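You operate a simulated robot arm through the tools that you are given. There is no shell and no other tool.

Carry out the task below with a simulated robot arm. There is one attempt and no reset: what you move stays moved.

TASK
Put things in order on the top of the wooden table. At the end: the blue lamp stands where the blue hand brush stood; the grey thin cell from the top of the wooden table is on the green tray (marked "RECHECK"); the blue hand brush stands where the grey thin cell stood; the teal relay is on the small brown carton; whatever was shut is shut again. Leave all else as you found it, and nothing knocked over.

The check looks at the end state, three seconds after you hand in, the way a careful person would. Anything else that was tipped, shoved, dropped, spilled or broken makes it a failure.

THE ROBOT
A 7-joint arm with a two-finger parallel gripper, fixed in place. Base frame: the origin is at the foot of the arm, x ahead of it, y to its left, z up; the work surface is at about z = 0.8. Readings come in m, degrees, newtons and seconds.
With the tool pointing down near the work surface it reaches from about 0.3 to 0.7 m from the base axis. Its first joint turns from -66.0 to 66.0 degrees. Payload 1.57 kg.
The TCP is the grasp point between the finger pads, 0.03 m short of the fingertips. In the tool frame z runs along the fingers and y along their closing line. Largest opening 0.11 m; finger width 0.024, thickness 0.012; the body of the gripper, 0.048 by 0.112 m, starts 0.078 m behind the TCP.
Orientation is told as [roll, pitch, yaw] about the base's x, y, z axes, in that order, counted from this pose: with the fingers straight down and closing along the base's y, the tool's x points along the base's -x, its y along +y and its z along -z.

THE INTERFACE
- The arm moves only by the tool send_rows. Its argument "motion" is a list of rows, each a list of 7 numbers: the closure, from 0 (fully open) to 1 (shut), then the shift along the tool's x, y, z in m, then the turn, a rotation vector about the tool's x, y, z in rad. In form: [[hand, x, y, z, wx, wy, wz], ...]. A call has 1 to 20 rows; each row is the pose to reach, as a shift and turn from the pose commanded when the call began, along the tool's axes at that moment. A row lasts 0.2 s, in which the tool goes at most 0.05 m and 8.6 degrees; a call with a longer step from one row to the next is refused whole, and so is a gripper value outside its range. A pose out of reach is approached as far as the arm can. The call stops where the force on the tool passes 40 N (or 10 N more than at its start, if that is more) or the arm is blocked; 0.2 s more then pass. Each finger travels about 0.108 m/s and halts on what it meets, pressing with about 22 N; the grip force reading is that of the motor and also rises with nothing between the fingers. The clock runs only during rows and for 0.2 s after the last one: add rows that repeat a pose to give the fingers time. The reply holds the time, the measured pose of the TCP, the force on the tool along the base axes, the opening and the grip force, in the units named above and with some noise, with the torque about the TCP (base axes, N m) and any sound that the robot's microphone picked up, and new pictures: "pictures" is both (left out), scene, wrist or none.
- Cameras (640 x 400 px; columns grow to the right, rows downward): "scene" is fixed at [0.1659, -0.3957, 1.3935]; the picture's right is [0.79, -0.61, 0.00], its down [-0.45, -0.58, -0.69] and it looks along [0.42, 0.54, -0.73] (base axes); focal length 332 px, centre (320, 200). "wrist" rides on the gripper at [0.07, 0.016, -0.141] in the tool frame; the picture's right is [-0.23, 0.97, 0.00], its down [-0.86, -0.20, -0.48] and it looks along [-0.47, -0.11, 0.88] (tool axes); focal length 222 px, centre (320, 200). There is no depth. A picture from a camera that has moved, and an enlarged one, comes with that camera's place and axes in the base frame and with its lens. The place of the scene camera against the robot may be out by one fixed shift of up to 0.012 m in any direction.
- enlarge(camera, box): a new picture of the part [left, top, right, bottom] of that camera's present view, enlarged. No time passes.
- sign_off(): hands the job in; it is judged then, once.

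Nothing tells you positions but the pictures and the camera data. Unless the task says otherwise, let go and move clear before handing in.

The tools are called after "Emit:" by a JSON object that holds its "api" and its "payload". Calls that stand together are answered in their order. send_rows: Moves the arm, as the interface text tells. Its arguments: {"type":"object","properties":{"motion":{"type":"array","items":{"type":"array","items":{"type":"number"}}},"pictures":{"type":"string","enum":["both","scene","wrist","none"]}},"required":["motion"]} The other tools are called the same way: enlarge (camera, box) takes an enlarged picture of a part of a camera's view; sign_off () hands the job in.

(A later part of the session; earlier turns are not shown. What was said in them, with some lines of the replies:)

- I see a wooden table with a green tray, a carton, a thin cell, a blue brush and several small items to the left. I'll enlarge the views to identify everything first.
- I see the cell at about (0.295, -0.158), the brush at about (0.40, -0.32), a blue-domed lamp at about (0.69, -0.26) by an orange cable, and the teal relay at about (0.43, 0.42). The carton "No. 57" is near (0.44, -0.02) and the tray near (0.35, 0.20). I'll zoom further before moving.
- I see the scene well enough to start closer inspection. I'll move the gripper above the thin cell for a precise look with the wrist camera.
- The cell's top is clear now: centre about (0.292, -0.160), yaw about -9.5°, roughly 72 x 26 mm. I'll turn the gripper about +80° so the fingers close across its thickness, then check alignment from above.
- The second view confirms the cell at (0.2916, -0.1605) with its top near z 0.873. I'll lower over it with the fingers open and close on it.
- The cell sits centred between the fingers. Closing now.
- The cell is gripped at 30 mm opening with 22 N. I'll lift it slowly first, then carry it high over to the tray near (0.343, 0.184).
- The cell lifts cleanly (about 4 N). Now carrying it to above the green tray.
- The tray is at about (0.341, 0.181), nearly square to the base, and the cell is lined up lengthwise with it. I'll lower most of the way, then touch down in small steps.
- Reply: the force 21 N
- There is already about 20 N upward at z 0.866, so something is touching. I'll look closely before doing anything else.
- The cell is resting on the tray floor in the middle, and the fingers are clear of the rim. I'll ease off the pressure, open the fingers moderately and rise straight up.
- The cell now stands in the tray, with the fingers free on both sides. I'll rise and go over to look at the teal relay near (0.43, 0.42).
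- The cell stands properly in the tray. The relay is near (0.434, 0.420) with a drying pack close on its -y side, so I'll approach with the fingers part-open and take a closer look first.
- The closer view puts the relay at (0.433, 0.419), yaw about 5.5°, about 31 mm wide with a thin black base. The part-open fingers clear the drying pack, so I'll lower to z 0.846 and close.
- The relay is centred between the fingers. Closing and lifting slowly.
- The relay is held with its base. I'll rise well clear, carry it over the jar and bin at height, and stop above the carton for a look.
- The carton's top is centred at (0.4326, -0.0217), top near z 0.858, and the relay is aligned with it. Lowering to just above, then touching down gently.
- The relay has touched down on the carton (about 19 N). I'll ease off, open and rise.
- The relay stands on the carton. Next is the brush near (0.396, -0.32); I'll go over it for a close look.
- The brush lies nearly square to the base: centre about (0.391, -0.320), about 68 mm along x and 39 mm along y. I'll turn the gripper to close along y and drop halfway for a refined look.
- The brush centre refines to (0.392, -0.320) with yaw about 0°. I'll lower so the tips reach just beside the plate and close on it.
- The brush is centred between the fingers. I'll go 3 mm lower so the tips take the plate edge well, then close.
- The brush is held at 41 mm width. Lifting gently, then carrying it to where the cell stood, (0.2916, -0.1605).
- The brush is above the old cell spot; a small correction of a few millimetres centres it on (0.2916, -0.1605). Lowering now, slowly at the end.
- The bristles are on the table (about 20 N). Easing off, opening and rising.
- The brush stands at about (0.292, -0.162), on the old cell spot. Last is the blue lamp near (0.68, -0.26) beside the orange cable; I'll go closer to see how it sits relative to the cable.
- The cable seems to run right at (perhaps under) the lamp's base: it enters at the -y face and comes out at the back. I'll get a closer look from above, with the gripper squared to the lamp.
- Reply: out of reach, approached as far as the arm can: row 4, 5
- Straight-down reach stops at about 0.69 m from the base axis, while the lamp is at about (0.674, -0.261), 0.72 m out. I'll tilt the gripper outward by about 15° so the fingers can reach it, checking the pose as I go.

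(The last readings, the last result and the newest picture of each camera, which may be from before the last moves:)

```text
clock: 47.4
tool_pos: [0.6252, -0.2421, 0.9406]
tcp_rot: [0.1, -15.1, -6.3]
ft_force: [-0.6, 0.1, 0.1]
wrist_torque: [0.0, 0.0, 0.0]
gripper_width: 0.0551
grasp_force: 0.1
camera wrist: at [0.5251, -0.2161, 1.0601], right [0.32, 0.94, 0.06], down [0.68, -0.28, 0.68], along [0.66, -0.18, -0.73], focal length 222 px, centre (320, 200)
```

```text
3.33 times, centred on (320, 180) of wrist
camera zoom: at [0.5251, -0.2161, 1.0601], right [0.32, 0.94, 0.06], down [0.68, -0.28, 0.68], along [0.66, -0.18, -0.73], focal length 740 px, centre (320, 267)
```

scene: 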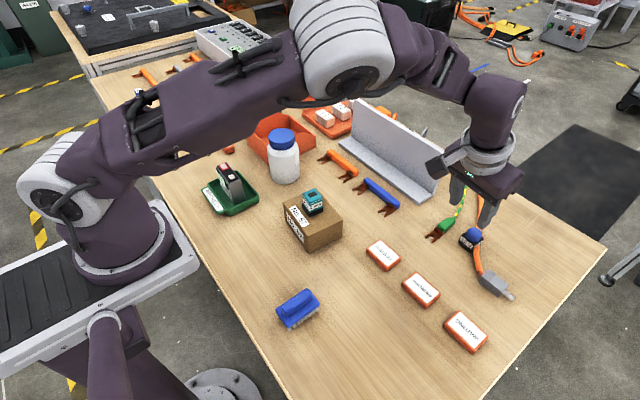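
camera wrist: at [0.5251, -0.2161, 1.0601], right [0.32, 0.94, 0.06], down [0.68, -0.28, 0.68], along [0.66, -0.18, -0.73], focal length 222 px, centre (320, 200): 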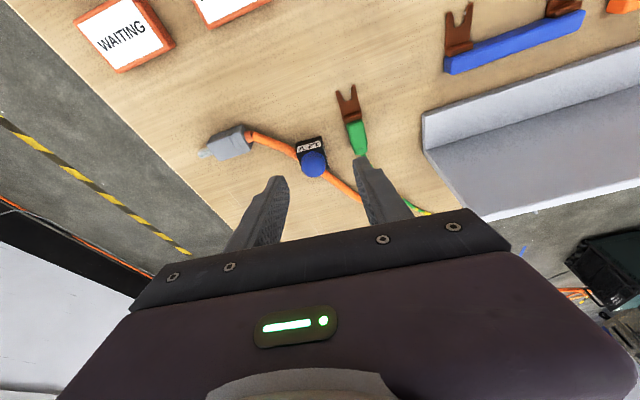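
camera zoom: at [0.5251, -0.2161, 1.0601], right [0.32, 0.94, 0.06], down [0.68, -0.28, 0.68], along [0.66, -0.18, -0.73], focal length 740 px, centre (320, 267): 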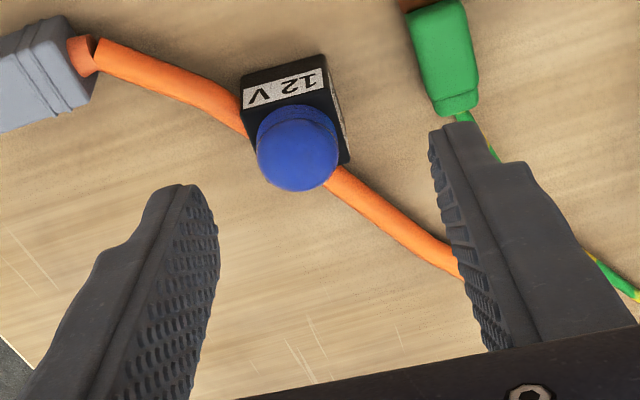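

With the 15° tilt the pose is held exactly. The lamp appears to stand on the table (base top about z 0.827, dome top about 0.849) with the cable passing its -y side. I'll move over it at z 0.90 to confirm the reach and alignment.

Emit:
{"api": "send_rows", "payload": {"motion": [[0.5, -0.0103, -0.0047, 0.0168, 0, 0, 0], [0.5, -0.0205, -0.0093, 0.0335, 0, 0, 0], [0.5, -0.0308, -0.014, 0.0503, 0, 0, 0], [0.5, -0.0308, -0.014, 0.0503, 0, 0, 0]]}}

Emit:
{"api": "enlarge", "payload": {"camera": "wrist", "box": [240, 120, 400, 240]}}

Emit:
{"api": "enlarge", "payload": {"camera": "scene", "box": [430, 160, 530, 270]}}

```text
clock: 48.4
tool_pos: [0.6652, -0.2592, 0.8987]
tcp_rot: [0.0, -15.0, -6.2]
ft_force: [-0.6, 0.5, -0.5]
wrist_torque: [-0.03, 0.04, 0.0]
gripper_width: 0.0546
grasp_force: 0.0
camera wrist: at [0.5648, -0.2326, 1.0177], right [0.32, 0.94, 0.06], down [0.68, -0.28, 0.68], along [0.66, -0.18, -0.73], focal length 222 px, centre (320, 200)
```

scene: 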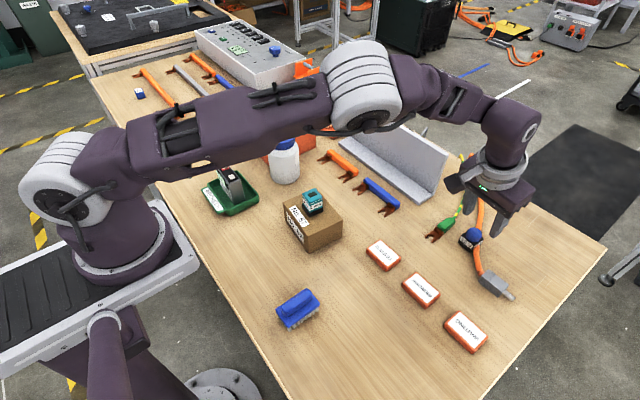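
wrist: 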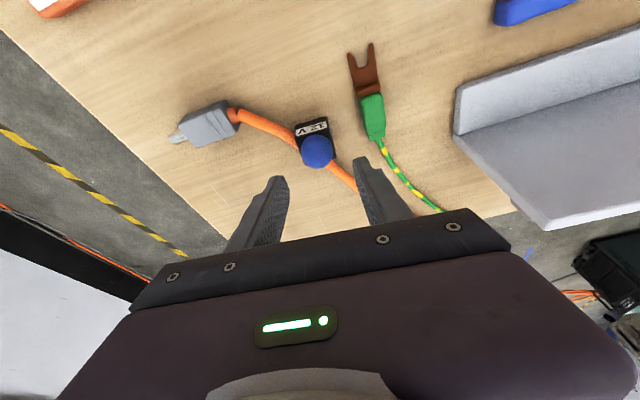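

```text
3.33 times, centred on (320, 180) of wrist
camera zoom: at [0.5648, -0.2326, 1.0177], right [0.32, 0.94, 0.06], down [0.68, -0.28, 0.68], along [0.66, -0.18, -0.73], focal length 740 px, centre (320, 267)
```

zoom: 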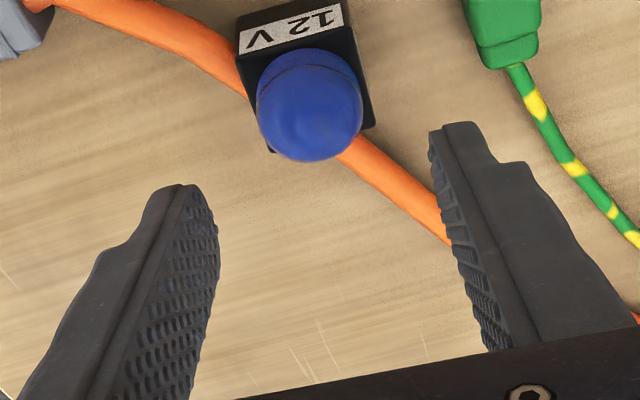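

```text
3.64 times, centred on (480, 215) of scene
camera zoom: at [0.1659, -0.3957, 1.3935], right [0.79, -0.61, 0.0], down [-0.45, -0.58, -0.69], along [0.42, 0.54, -0.73], focal length 1207 px, centre (-262, 146)
```

zoom: 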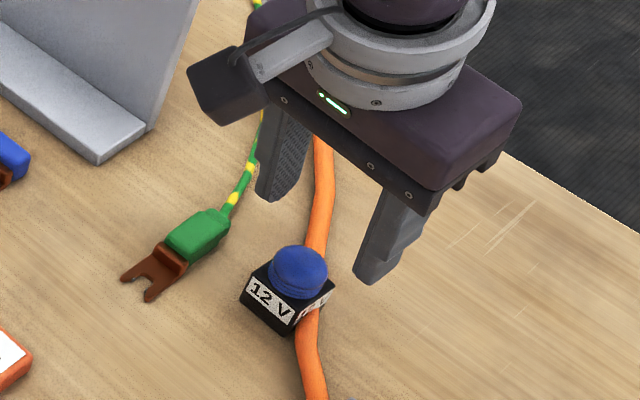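

The arm holds the pose and the lamp lines up between the fingers. I'll lower so the tips stop about 4 mm above the cable, beside the lamp's base.

Emit:
{"api": "send_rows", "payload": {"motion": [[0.5, 0.0039, -0.001, 0.0145, 0, 0, 0], [0.5, 0.0078, -0.001, 0.029, 0, 0, 0], [0.5, 0.0111, -0.001, 0.041, 0, 0, 0], [0.5, 0.013, -0.001, 0.0483, 0, 0, 0], [0.5, 0.013, -0.001, 0.0483, 0, 0, 0]]}}

Emit:
{"api": "enlarge", "payload": {"camera": "wrist", "box": [240, 120, 400, 240]}}

Emit:
{"api": "enlarge", "payload": {"camera": "scene", "box": [445, 190, 515, 265]}}

```text
clock: 49.6
tool_pos: [0.6662, -0.2612, 0.8502]
tcp_rot: [0.2, -15.0, -6.2]
ft_force: [1.0, 0.3, -0.5]
wrist_torque: [0.02, 0.01, 0.02]
gripper_width: 0.055
grasp_force: 0.1
camera wrist: at [0.5659, -0.2345, 0.9695], right [0.32, 0.94, 0.06], down [0.68, -0.28, 0.68], along [0.66, -0.18, -0.73], focal length 222 px, centre (320, 200)
```

scene: 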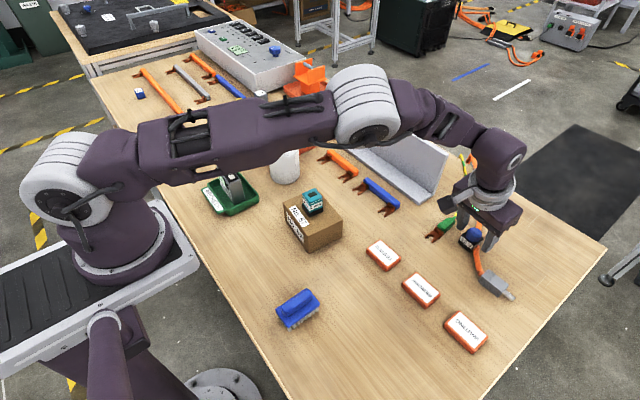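
wrist: 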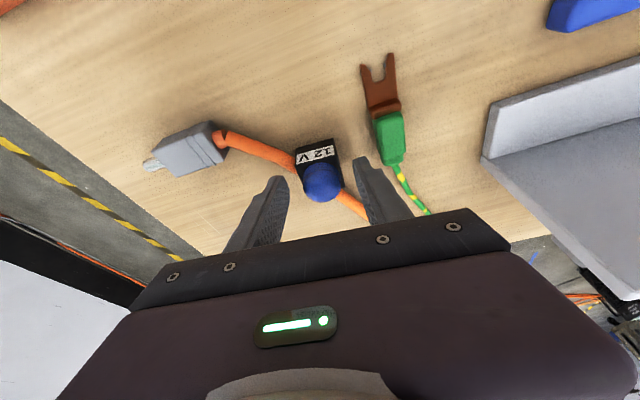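

```text
3.33 times, centred on (320, 180) of wrist
camera zoom: at [0.5659, -0.2345, 0.9695], right [0.32, 0.94, 0.06], down [0.68, -0.28, 0.68], along [0.66, -0.18, -0.73], focal length 740 px, centre (320, 267)
```

zoom: 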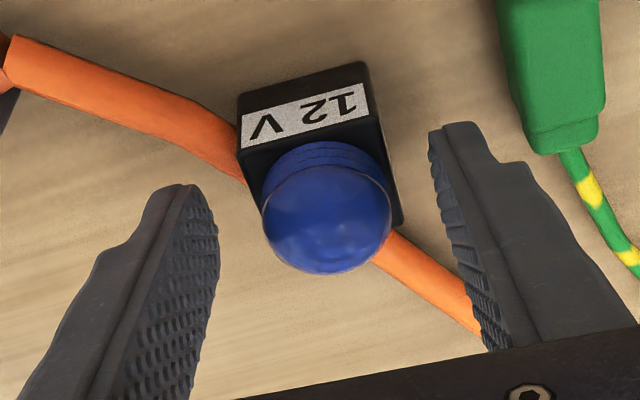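

```text
5.33 times, centred on (480, 228) of scene
camera zoom: at [0.1659, -0.3957, 1.3935], right [0.79, -0.61, 0.0], down [-0.45, -0.58, -0.69], along [0.42, 0.54, -0.73], focal length 1771 px, centre (-533, 53)
```

zoom: 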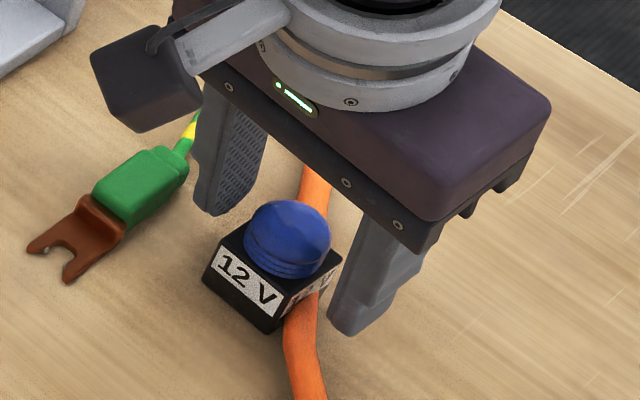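

The lamp is well centred between the pads and the tips are clear above the cable. Closing on it.

Emit:
{"api": "send_rows", "payload": {"motion": [[0.6, 0, 0, 0, 0, 0, 0], [0.7, 0, 0, 0, 0, 0, 0], [0.8, 0, 0, 0, 0, 0, 0], [0.88, 0, 0, 0, 0, 0, 0], [0.88, 0, 0, 0, 0, 0, 0], [0.88, 0, 0, 0, 0, 0, 0]]}}

Emit:
{"api": "enlarge", "payload": {"camera": "wrist", "box": [240, 120, 400, 240]}}

Emit:
{"api": "enlarge", "payload": {"camera": "scene", "box": [445, 190, 515, 265]}}

```text
clock: 51.0
tool_pos: [0.6667, -0.2605, 0.8491]
tcp_rot: [0.0, -15.0, -6.2]
ft_force: [0.1, 0.3, 0.9]
wrist_torque: [0.02, -0.02, 0.03]
gripper_width: 0.0331
grasp_force: 21.9
camera wrist: at [0.5659, -0.2345, 0.9697], right [0.32, 0.94, 0.06], down [0.68, -0.28, 0.68], along [0.66, -0.18, -0.73], focal length 222 px, centre (320, 200)
```

scene: 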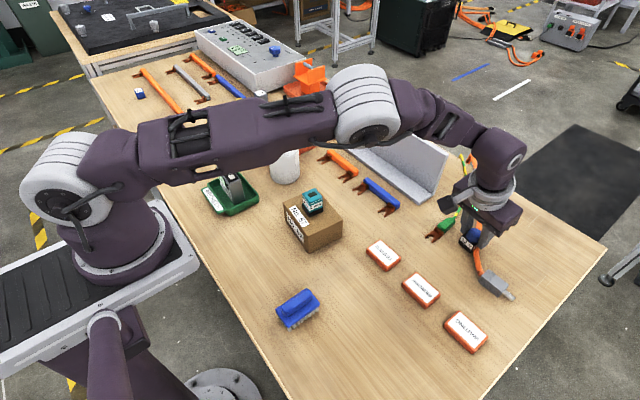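
wrist: 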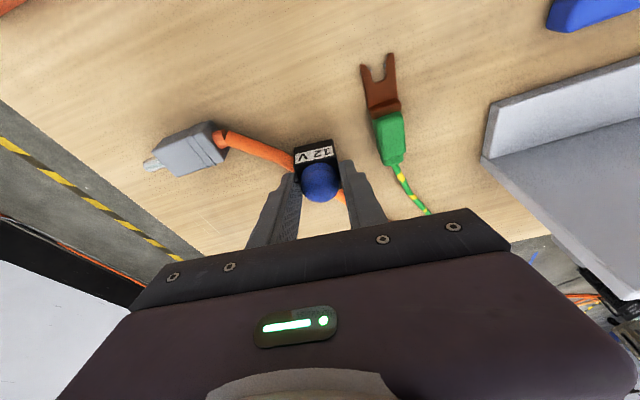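

```text
3.33 times, centred on (320, 180) of wrist
camera zoom: at [0.5659, -0.2345, 0.9697], right [0.32, 0.94, 0.06], down [0.68, -0.28, 0.68], along [0.66, -0.18, -0.73], focal length 740 px, centre (320, 267)
```

zoom: 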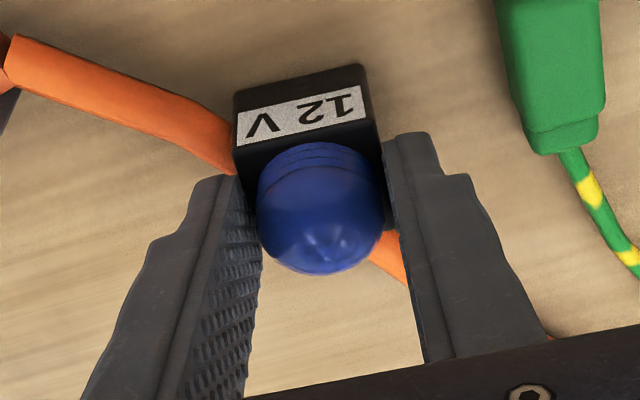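

```text
5.33 times, centred on (480, 228) of scene
camera zoom: at [0.1659, -0.3957, 1.3935], right [0.79, -0.61, 0.0], down [-0.45, -0.58, -0.69], along [0.42, 0.54, -0.73], focal length 1771 px, centre (-533, 53)
```

zoom: 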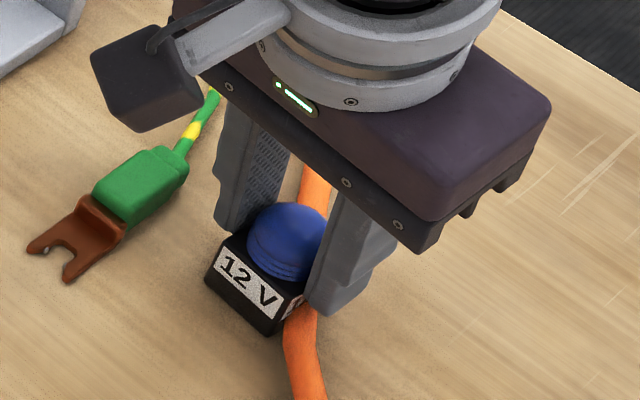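

Gripped at 33 mm on the base. I'll lift vertically a little at a time and watch whether the cable comes along.

Emit:
{"api": "send_rows", "payload": {"motion": [[0.88, -0.0008, 0, -0.0029, 0, 0, 0], [0.88, -0.0021, 0, -0.0077, 0, 0, 0], [0.88, -0.0039, 0, -0.0145, 0, 0, 0], [0.88, -0.0052, 0, -0.0193, 0, 0, 0], [0.88, -0.0052, 0, -0.0193, 0, 0, 0]]}}

Emit:
{"api": "enlarge", "payload": {"camera": "scene", "box": [445, 190, 515, 265]}}

Emit:
{"api": "enlarge", "payload": {"camera": "wrist", "box": [240, 120, 400, 240]}}

```text
clock: 52.2
tool_pos: [0.6648, -0.2625, 0.8695]
tcp_rot: [0.1, -15.0, -6.2]
ft_force: [0.4, 0.3, -0.4]
wrist_torque: [0.01, 0.0, -0.03]
gripper_width: 0.0331
grasp_force: 21.9
camera wrist: at [0.5642, -0.2353, 0.9883], right [0.32, 0.94, 0.06], down [0.68, -0.28, 0.68], along [0.66, -0.18, -0.73], focal length 222 px, centre (320, 200)
```

scene: 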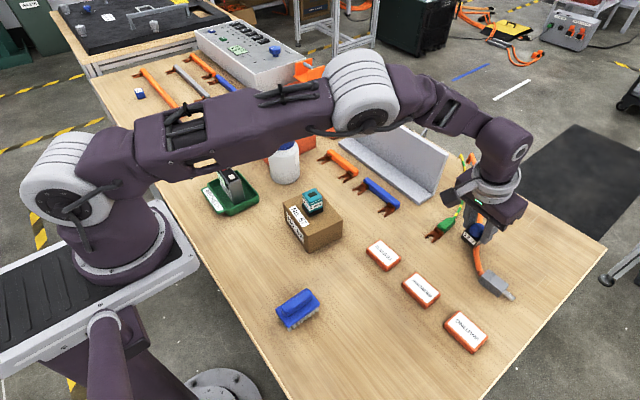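
wrist: 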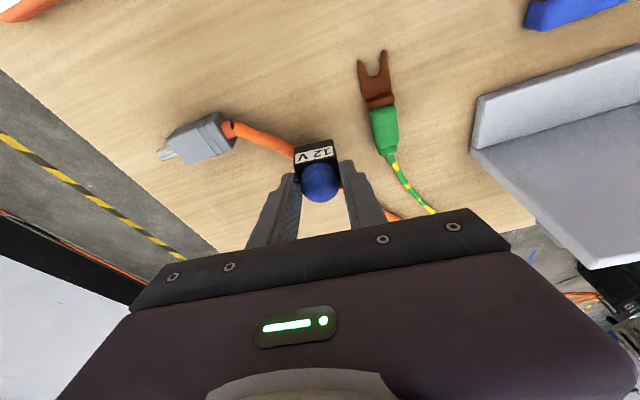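

```text
5.33 times, centred on (480, 228) of scene
camera zoom: at [0.1659, -0.3957, 1.3935], right [0.79, -0.61, 0.0], down [-0.45, -0.58, -0.69], along [0.42, 0.54, -0.73], focal length 1771 px, centre (-533, 53)
```

zoom: 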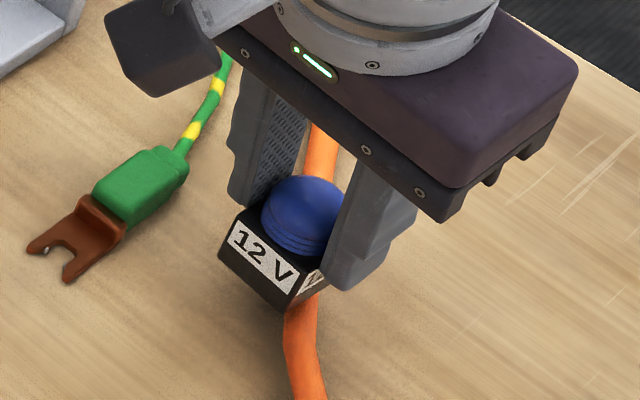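

```text
3.33 times, centred on (320, 180) of wrist
camera zoom: at [0.5642, -0.2353, 0.9883], right [0.32, 0.94, 0.06], down [0.68, -0.28, 0.68], along [0.66, -0.18, -0.73], focal length 740 px, centre (320, 267)
```

zoom: 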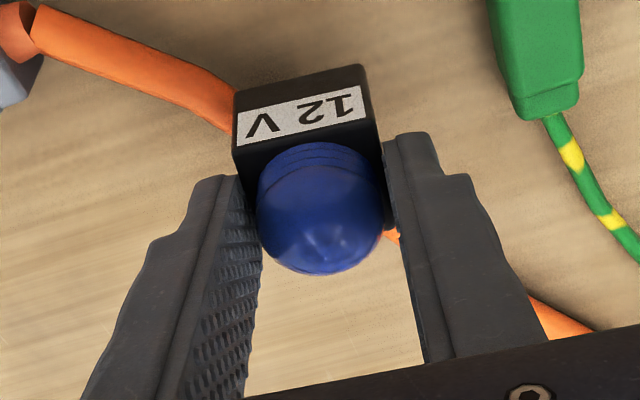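

The lamp came up freely and the cable stayed in place. Raising further and carrying it, at the same tilt, to the old brush spot.

Emit:
{"api": "send_rows", "payload": {"motion": [[0.88, -0.0087, 0, -0.0322, 0, 0, 0], [0.88, -0.0174, 0, -0.0644, 0, 0, 0], [0.88, -0.026, 0, -0.0966, 0, 0, 0], [0.88, 0.0077, -0.0109, -0.1054, 0, 0, 0], [0.88, 0.0405, -0.0218, -0.1143, 0, 0, 0], [0.88, 0.0733, -0.0327, -0.1231, 0, 0, 0], [0.88, 0.1061, -0.0436, -0.132, 0, 0, 0], [0.88, 0.1389, -0.0545, -0.1408, 0, 0, 0], [0.88, 0.1717, -0.0654, -0.1497, 0, 0, 0], [0.88, 0.2045, -0.0763, -0.1585, 0, 0, 0], [0.88, 0.2362, -0.0872, -0.1674, 0, 0, 0], [0.88, 0.2362, -0.0872, -0.1674, 0, 0, 0]]}}

Emit:
{"api": "enlarge", "payload": {"camera": "scene", "box": [430, 200, 530, 310]}}

```text
clock: 54.8
tool_pos: [0.385, -0.3194, 0.9687]
tcp_rot: [0.0, -14.9, -6.2]
ft_force: [-0.3, -0.8, 0.4]
wrist_torque: [0.03, -0.01, 0.0]
gripper_width: 0.0329
grasp_force: 21.7
camera wrist: at [0.2847, -0.2935, 1.0882], right [0.32, 0.94, 0.06], down [0.68, -0.28, 0.68], along [0.66, -0.18, -0.73], focal length 222 px, centre (320, 200)
```

scene: 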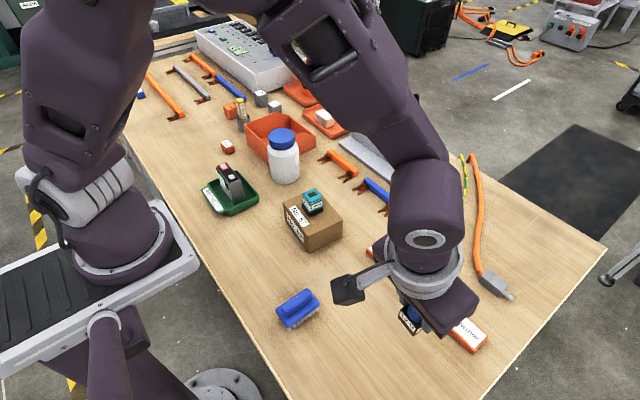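
wrist: 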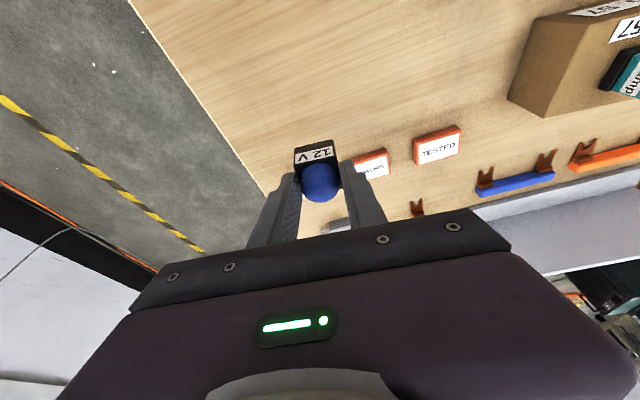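

```text
3.64 times, centred on (480, 255) of scene
camera zoom: at [0.1659, -0.3957, 1.3935], right [0.79, -0.61, 0.0], down [-0.45, -0.58, -0.69], along [0.42, 0.54, -0.73], focal length 1207 px, centre (-262, 0)
```

zoom: 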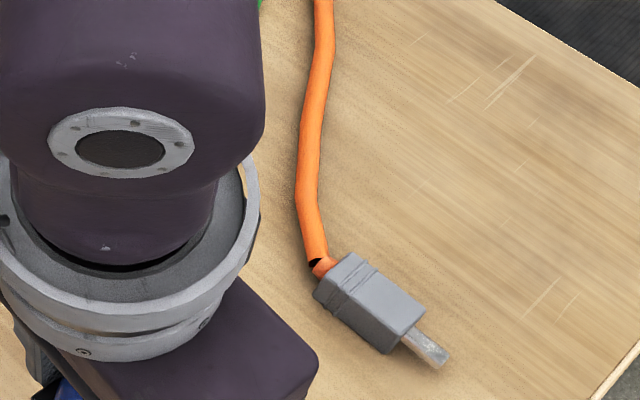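

The cable lies undisturbed. The lamp is above the old brush spot, centred at about (0.392, -0.320). Lowering, slow at the end.

Emit:
{"api": "send_rows", "payload": {"motion": [[0.88, 0.0078, 0, 0.029, 0, 0, 0], [0.88, 0.0156, 0, 0.0579, 0, 0, 0], [0.88, 0.0234, 0, 0.0869, 0, 0, 0], [0.88, 0.0274, 0, 0.1014, 0, 0, 0], [0.88, 0.0294, 0, 0.1091, 0, 0, 0], [0.88, 0.0294, 0, 0.1091, 0, 0, 0]]}}

Emit:
{"api": "enlarge", "payload": {"camera": "wrist", "box": [240, 120, 400, 240]}}

Emit:
{"api": "enlarge", "payload": {"camera": "scene", "box": [350, 290, 470, 390]}}

```text
clock: 56.2
tool_pos: [0.383, -0.3169, 0.8563]
tcp_rot: [0.1, -15.0, -6.3]
ft_force: [0.4, -0.6, -0.7]
wrist_torque: [-0.02, -0.04, 0.01]
gripper_width: 0.033
grasp_force: 21.7
camera wrist: at [0.2833, -0.2908, 0.9758], right [0.32, 0.94, 0.06], down [0.68, -0.28, 0.68], along [0.66, -0.18, -0.73], focal length 222 px, centre (320, 200)
```

scene: 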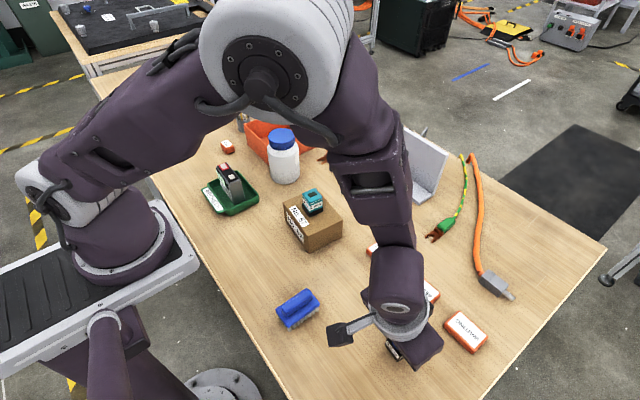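
wrist: 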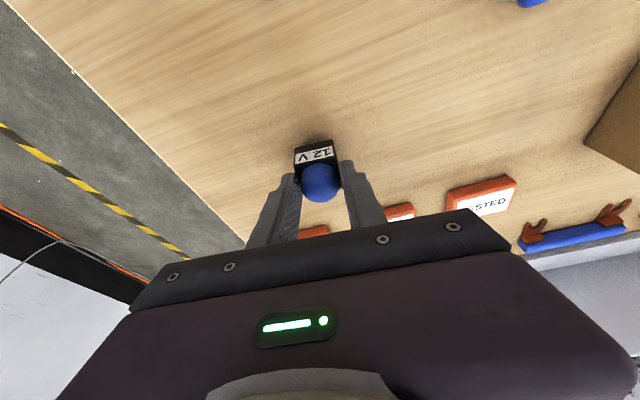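

```text
3.33 times, centred on (320, 180) of wrist
camera zoom: at [0.2833, -0.2908, 0.9758], right [0.32, 0.94, 0.06], down [0.68, -0.28, 0.68], along [0.66, -0.18, -0.73], focal length 740 px, centre (320, 267)
```

zoom: 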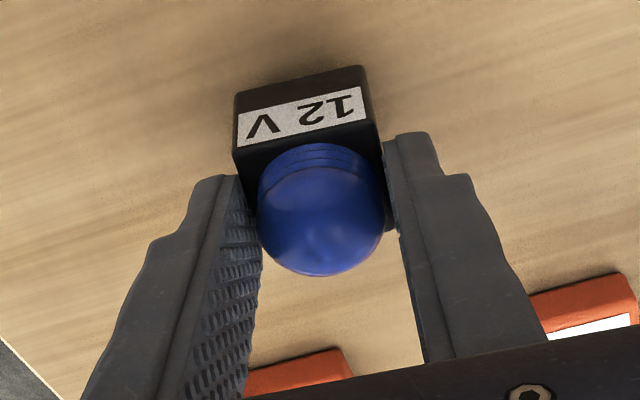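

```text
4.00 times, centred on (410, 340) of scene
camera zoom: at [0.1659, -0.3957, 1.3935], right [0.79, -0.61, 0.0], down [-0.45, -0.58, -0.69], along [0.42, 0.54, -0.73], focal length 1328 px, centre (-40, -360)
```

zoom: 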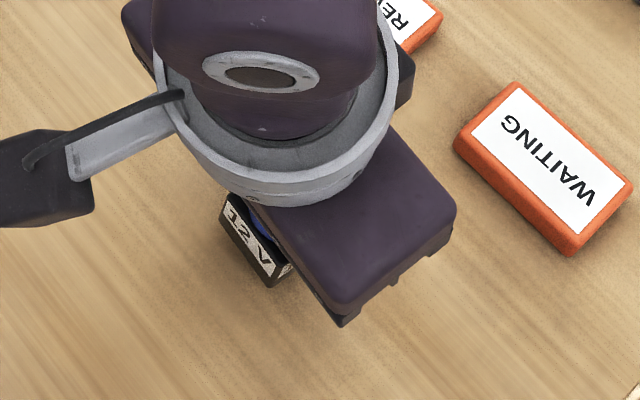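

Emit:
{"api": "send_rows", "payload": {"motion": [[0.88, -0.0004, -0.0019, 0.0029, 0, 0, 0], [0.88, 0.0, -0.0019, 0.0044, 0, 0, 0], [0.88, 0.0004, -0.0019, 0.0058, 0, 0, 0], [0.88, 0.0004, -0.0019, 0.0058, 0, 0, 0]], "pictures": "none"}}

```text
clock: 57.2
tool_pos: [0.3851, -0.3203, 0.8511]
tcp_rot: [0.1, -15.0, -6.2]
ft_force: [-0.9, 0.3, -0.3]
wrist_torque: [-0.01, -0.05, -0.02]
gripper_width: 0.0331
grasp_force: 22.1
```

Emit:
{"api": "send_rows", "payload": {"motion": [[0.88, 0.0003, 0, 0.001, 0, 0, 0], [0.88, 0.0005, 0, 0.0019, 0, 0, 0], [0.88, 0.0005, 0, 0.0019, 0, 0, 0]], "pictures": "none"}}

```text
clock: 58.0
tool_pos: [0.3866, -0.3197, 0.8502]
tcp_rot: [-0.1, -15.1, -6.3]
ft_force: [-3.5, 2.0, 19.4]
wrist_torque: [0.05, 0.0, 0.01]
gripper_width: 0.0334
grasp_force: 22.3
```

Contact at the same height at which the lamp was picked up, so it is on the table. Easing off and opening.

Emit:
{"api": "send_rows", "payload": {"motion": [[0.88, -0.0002, 0, -0.0008, 0, 0, 0], [0.88, -0.0003, 0, -0.0013, 0, 0, 0], [0.75, -0.0003, 0, -0.0013, 0, 0, 0], [0.65, -0.0003, 0, -0.0013, 0, 0, 0], [0.5, -0.0003, 0, -0.0013, 0, 0, 0], [0.5, -0.0003, 0, -0.0013, 0, 0, 0]]}}

Emit:
{"api": "enlarge", "payload": {"camera": "wrist", "box": [240, 120, 400, 240]}}

```text
clock: 59.4
tool_pos: [0.3856, -0.3192, 0.8491]
tcp_rot: [0.1, -15.0, -6.1]
ft_force: [0.5, 0.4, -0.6]
wrist_torque: [-0.02, 0.01, -0.02]
gripper_width: 0.0548
grasp_force: 0.0
camera wrist: at [0.2859, -0.2938, 0.9699], right [0.32, 0.94, 0.06], down [0.68, -0.28, 0.68], along [0.66, -0.18, -0.73], focal length 222 px, centre (320, 200)
```

scene: 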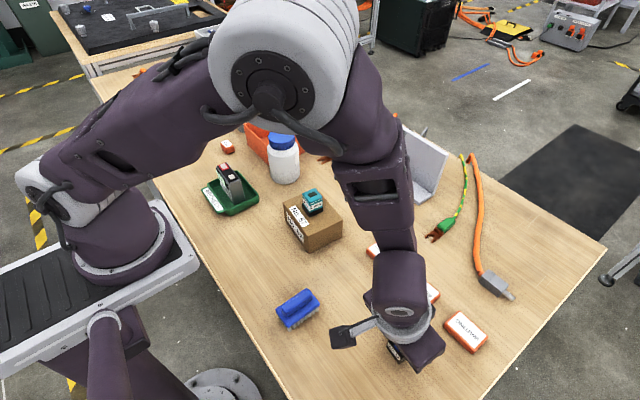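
wrist: 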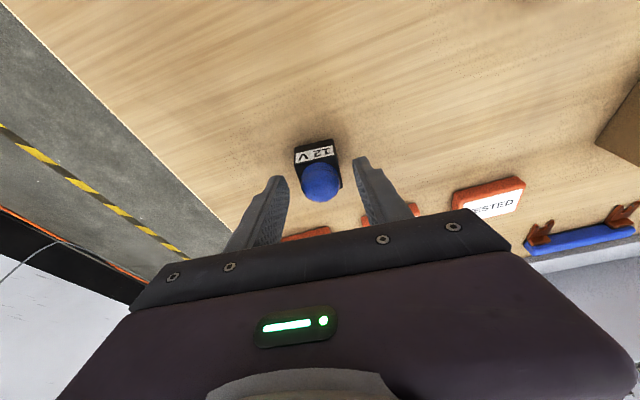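

```text
3.33 times, centred on (320, 180) of wrist
camera zoom: at [0.2859, -0.2938, 0.9699], right [0.32, 0.94, 0.06], down [0.68, -0.28, 0.68], along [0.66, -0.18, -0.73], focal length 740 px, centre (320, 267)
```

zoom: 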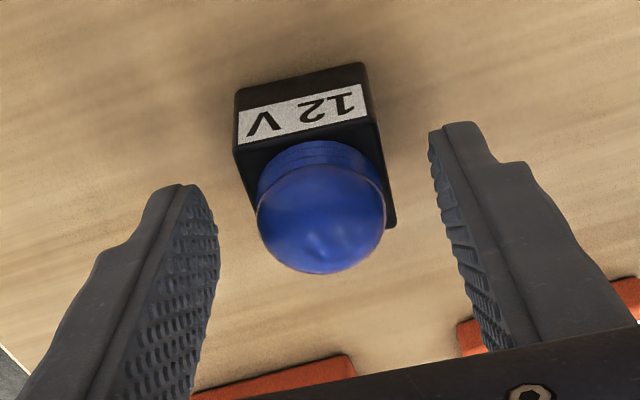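

The lamp stands free. Rising vertically, then moving back to a clear position to inspect everything.

Emit:
{"api": "send_rows", "payload": {"motion": [[0.5, -0.0052, 0, -0.0193, 0, 0, 0], [0.5, -0.0156, 0, -0.0579, 0, 0, 0], [0.5, -0.026, 0, -0.0966, 0, 0, 0], [0.5, -0.0365, 0, -0.1352, 0, 0, 0], [0.5, -0.0469, 0, -0.1738, 0, 0, 0], [0.5, -0.0469, 0, -0.1738, 0, 0.13, 0], [0.5, -0.0469, 0, -0.1738, 0, 0.262, 0], [0.5, -0.0469, 0, -0.1738, 0, 0.262, 0]]}}

Emit:
{"api": "enlarge", "payload": {"camera": "wrist", "box": [260, 90, 380, 200]}}

```text
clock: 61.2
tool_pos: [0.3886, -0.3185, 1.0283]
tcp_rot: [0.1, 0.0, -6.2]
ft_force: [-1.5, 0.3, -0.3]
wrist_torque: [-0.02, 0.01, -0.02]
gripper_width: 0.0552
grasp_force: 0.2
camera wrist: at [0.3219, -0.2961, 1.1715], right [0.33, 0.94, 0.0], down [0.83, -0.29, 0.48], along [0.45, -0.16, -0.88], focal length 222 px, centre (320, 200)
```

scene: 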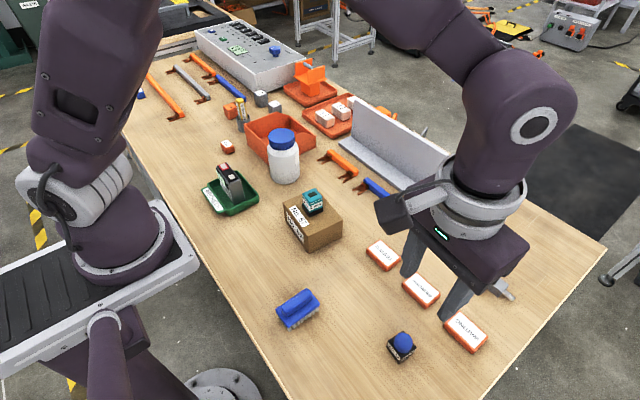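
wrist: 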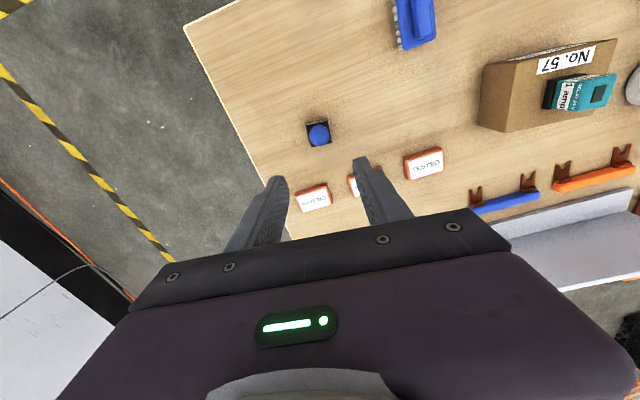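

```text
3.64 times, centred on (320, 145) of wrist
camera zoom: at [0.3219, -0.2961, 1.1715], right [0.33, 0.94, 0.0], down [0.83, -0.29, 0.48], along [0.45, -0.16, -0.88], focal length 808 px, centre (320, 400)
```

zoom: 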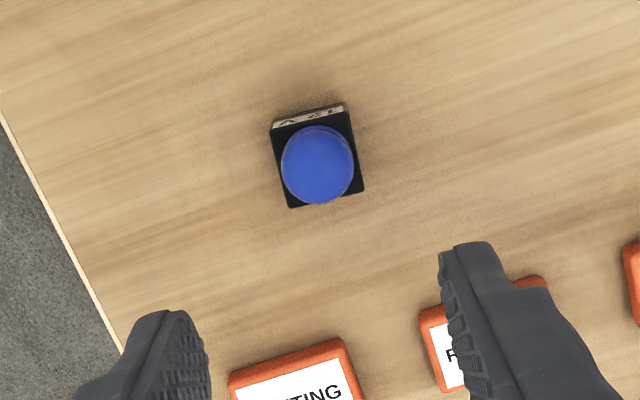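

The lamp stands at about (0.392, -0.322), right on the old brush spot. I'll return the arm to its starting area and check the whole table before handing in.

Emit:
{"api": "send_rows", "payload": {"motion": [[0.5, 0, 0, -0.03, 0, 0, 0], [0.4, 0.0058, 0.0427, -0.04, 0, 0, -0.012], [0.3, 0.0115, 0.0855, -0.04, 0, 0, -0.024], [0.2, 0.0173, 0.1282, -0.04, 0, 0, -0.036], [0.1, 0.023, 0.1709, -0.04, 0, 0, -0.048], [0, 0.0288, 0.2137, -0.04, 0, 0, -0.06], [0, 0.0345, 0.2564, -0.04, 0, 0, -0.072], [0, 0.0403, 0.2991, -0.04, 0, 0, -0.084], [0, 0.046, 0.3419, -0.04, 0, 0, -0.096], [0, 0.0518, 0.3846, -0.04, 0, 0, -0.108], [0, 0.0518, 0.3846, -0.04, 0, 0, -0.108]]}}

Emit:
{"api": "enlarge", "payload": {"camera": "scene", "box": [260, 180, 520, 380]}}

Emit:
{"api": "enlarge", "payload": {"camera": "scene", "box": [180, 80, 380, 240]}}

Emit:
{"api": "enlarge", "payload": {"camera": "scene", "box": [360, 310, 440, 380]}}

Emit:
{"api": "enlarge", "payload": {"camera": "scene", "box": [430, 200, 530, 310]}}

Emit:
{"api": "enlarge", "payload": {"camera": "wrist", "box": [440, 40, 640, 260]}}

```text
clock: 63.6
tool_pos: [0.3776, 0.0676, 1.0725]
tcp_rot: [0.1, 0.0, 0.0]
ft_force: [0.4, -0.9, 0.3]
wrist_torque: [0.01, 0.02, -0.01]
gripper_width: 0.11
grasp_force: 0.1
camera wrist: at [0.3081, 0.0826, 1.214], right [0.23, 0.97, 0.0], down [0.85, -0.2, 0.48], along [0.47, -0.11, -0.88], focal length 222 px, centre (320, 200)
```

scene: 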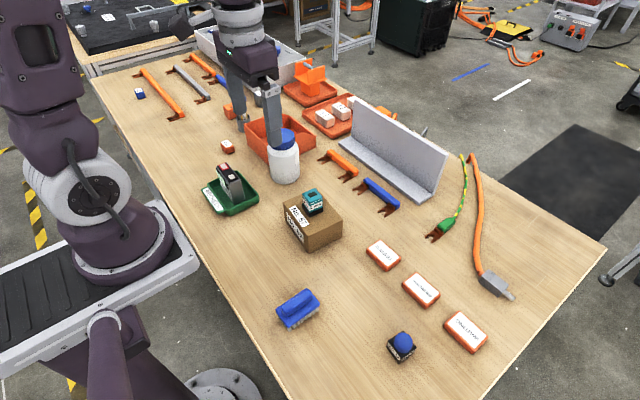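
wrist: 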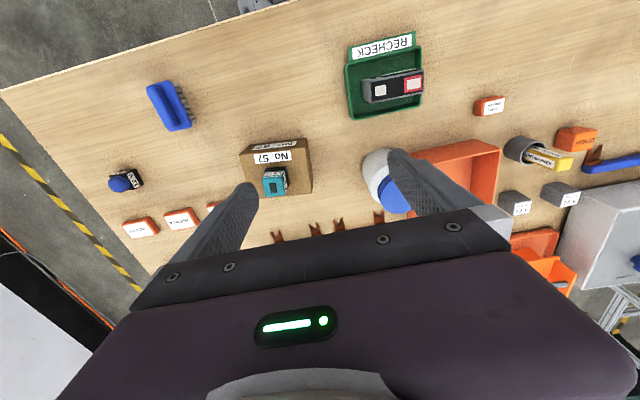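

```text
2.00 times, centred on (390, 280) of scene
camera zoom: at [0.1659, -0.3957, 1.3935], right [0.79, -0.61, 0.0], down [-0.45, -0.58, -0.69], along [0.42, 0.54, -0.73], focal length 664 px, centre (180, 40)
```

zoom: 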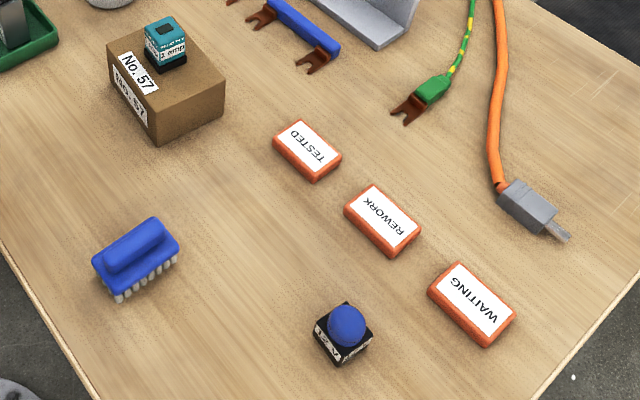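

```text
2.50 times, centred on (280, 160) of scene
camera zoom: at [0.1659, -0.3957, 1.3935], right [0.79, -0.61, 0.0], down [-0.45, -0.58, -0.69], along [0.42, 0.54, -0.73], focal length 830 px, centre (420, 300)
```

zoom: 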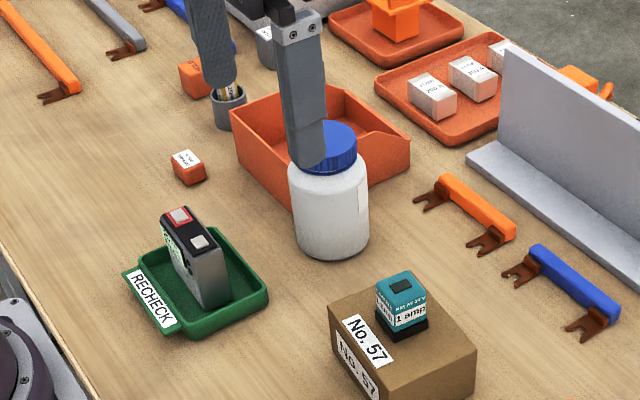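

```text
5.71 times, centred on (400, 345) of scene
camera zoom: at [0.1659, -0.3957, 1.3935], right [0.79, -0.61, 0.0], down [-0.45, -0.58, -0.69], along [0.42, 0.54, -0.73], focal length 1897 px, centre (-137, -629)
```

zoom: 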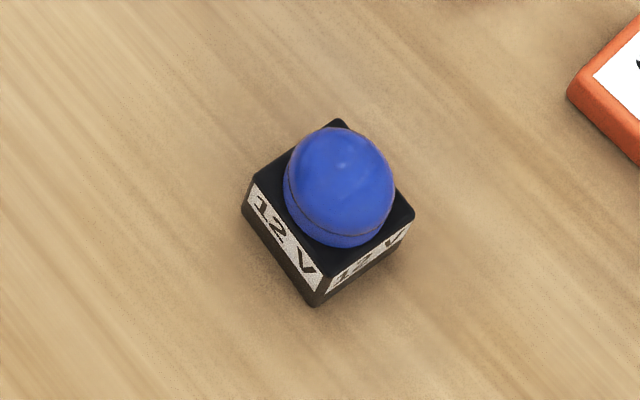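

```text
3.64 times, centred on (480, 255) of scene
camera zoom: at [0.1659, -0.3957, 1.3935], right [0.79, -0.61, 0.0], down [-0.45, -0.58, -0.69], along [0.42, 0.54, -0.73], focal length 1207 px, centre (-262, 0)
```

zoom: 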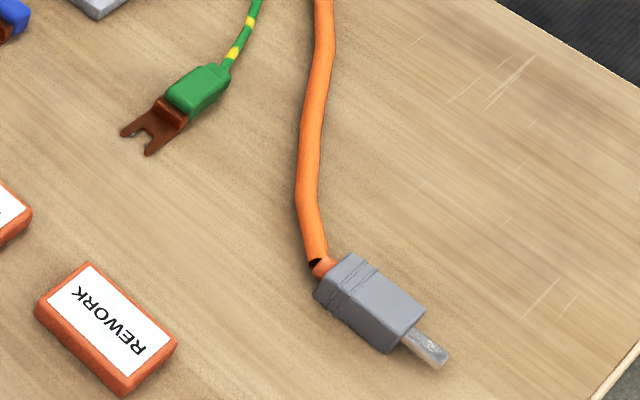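

```text
1.82 times, centred on (540, 150) of wrist
camera zoom: at [0.3081, 0.0826, 1.214], right [0.23, 0.97, 0.0], down [0.85, -0.2, 0.48], along [0.47, -0.11, -0.88], focal length 404 px, centre (-80, 291)
```

zoom: 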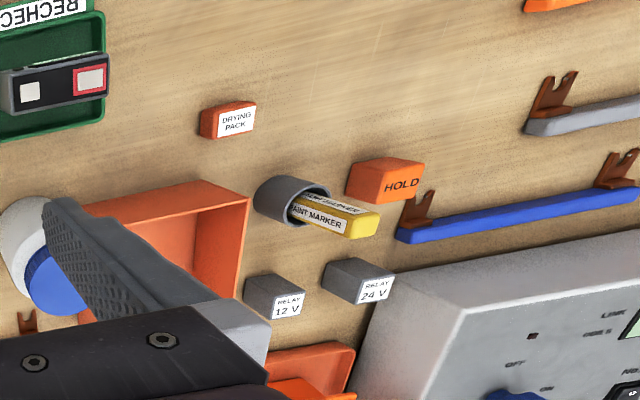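

Everything is in order. The cell stands on the RECHECK tray, the brush is on the old cell spot, the lamp is on the old brush spot and the relay is on the carton. Nothing else has moved, nothing was opened, and the arm is clear with an empty gripper, so I'm handing in.

Emit:
{"api": "sign_off", "payload": {}}

```text
The job is handed in.
```

The table is in order and the job is handed in. All four moves are done, and the last pictures showed everything upright.

- **Grey thin cell:** standing on the green "RECHECK" tray.
- **Blue hand brush:** standing where the cell stood, within a few millimetres by my estimate.
- **Blue lamp:** standing where the brush stood, also within a few millimetres. It was at the orange cable and came away freely; the cable did not move.
- **Teal relay:** standing on the small brown carton "No. 57".

I opened nothing, so there was nothing to shut again. In the last pictures the other things on the table looked as I found them. The gripper was empty and clear of the table when I handed in.
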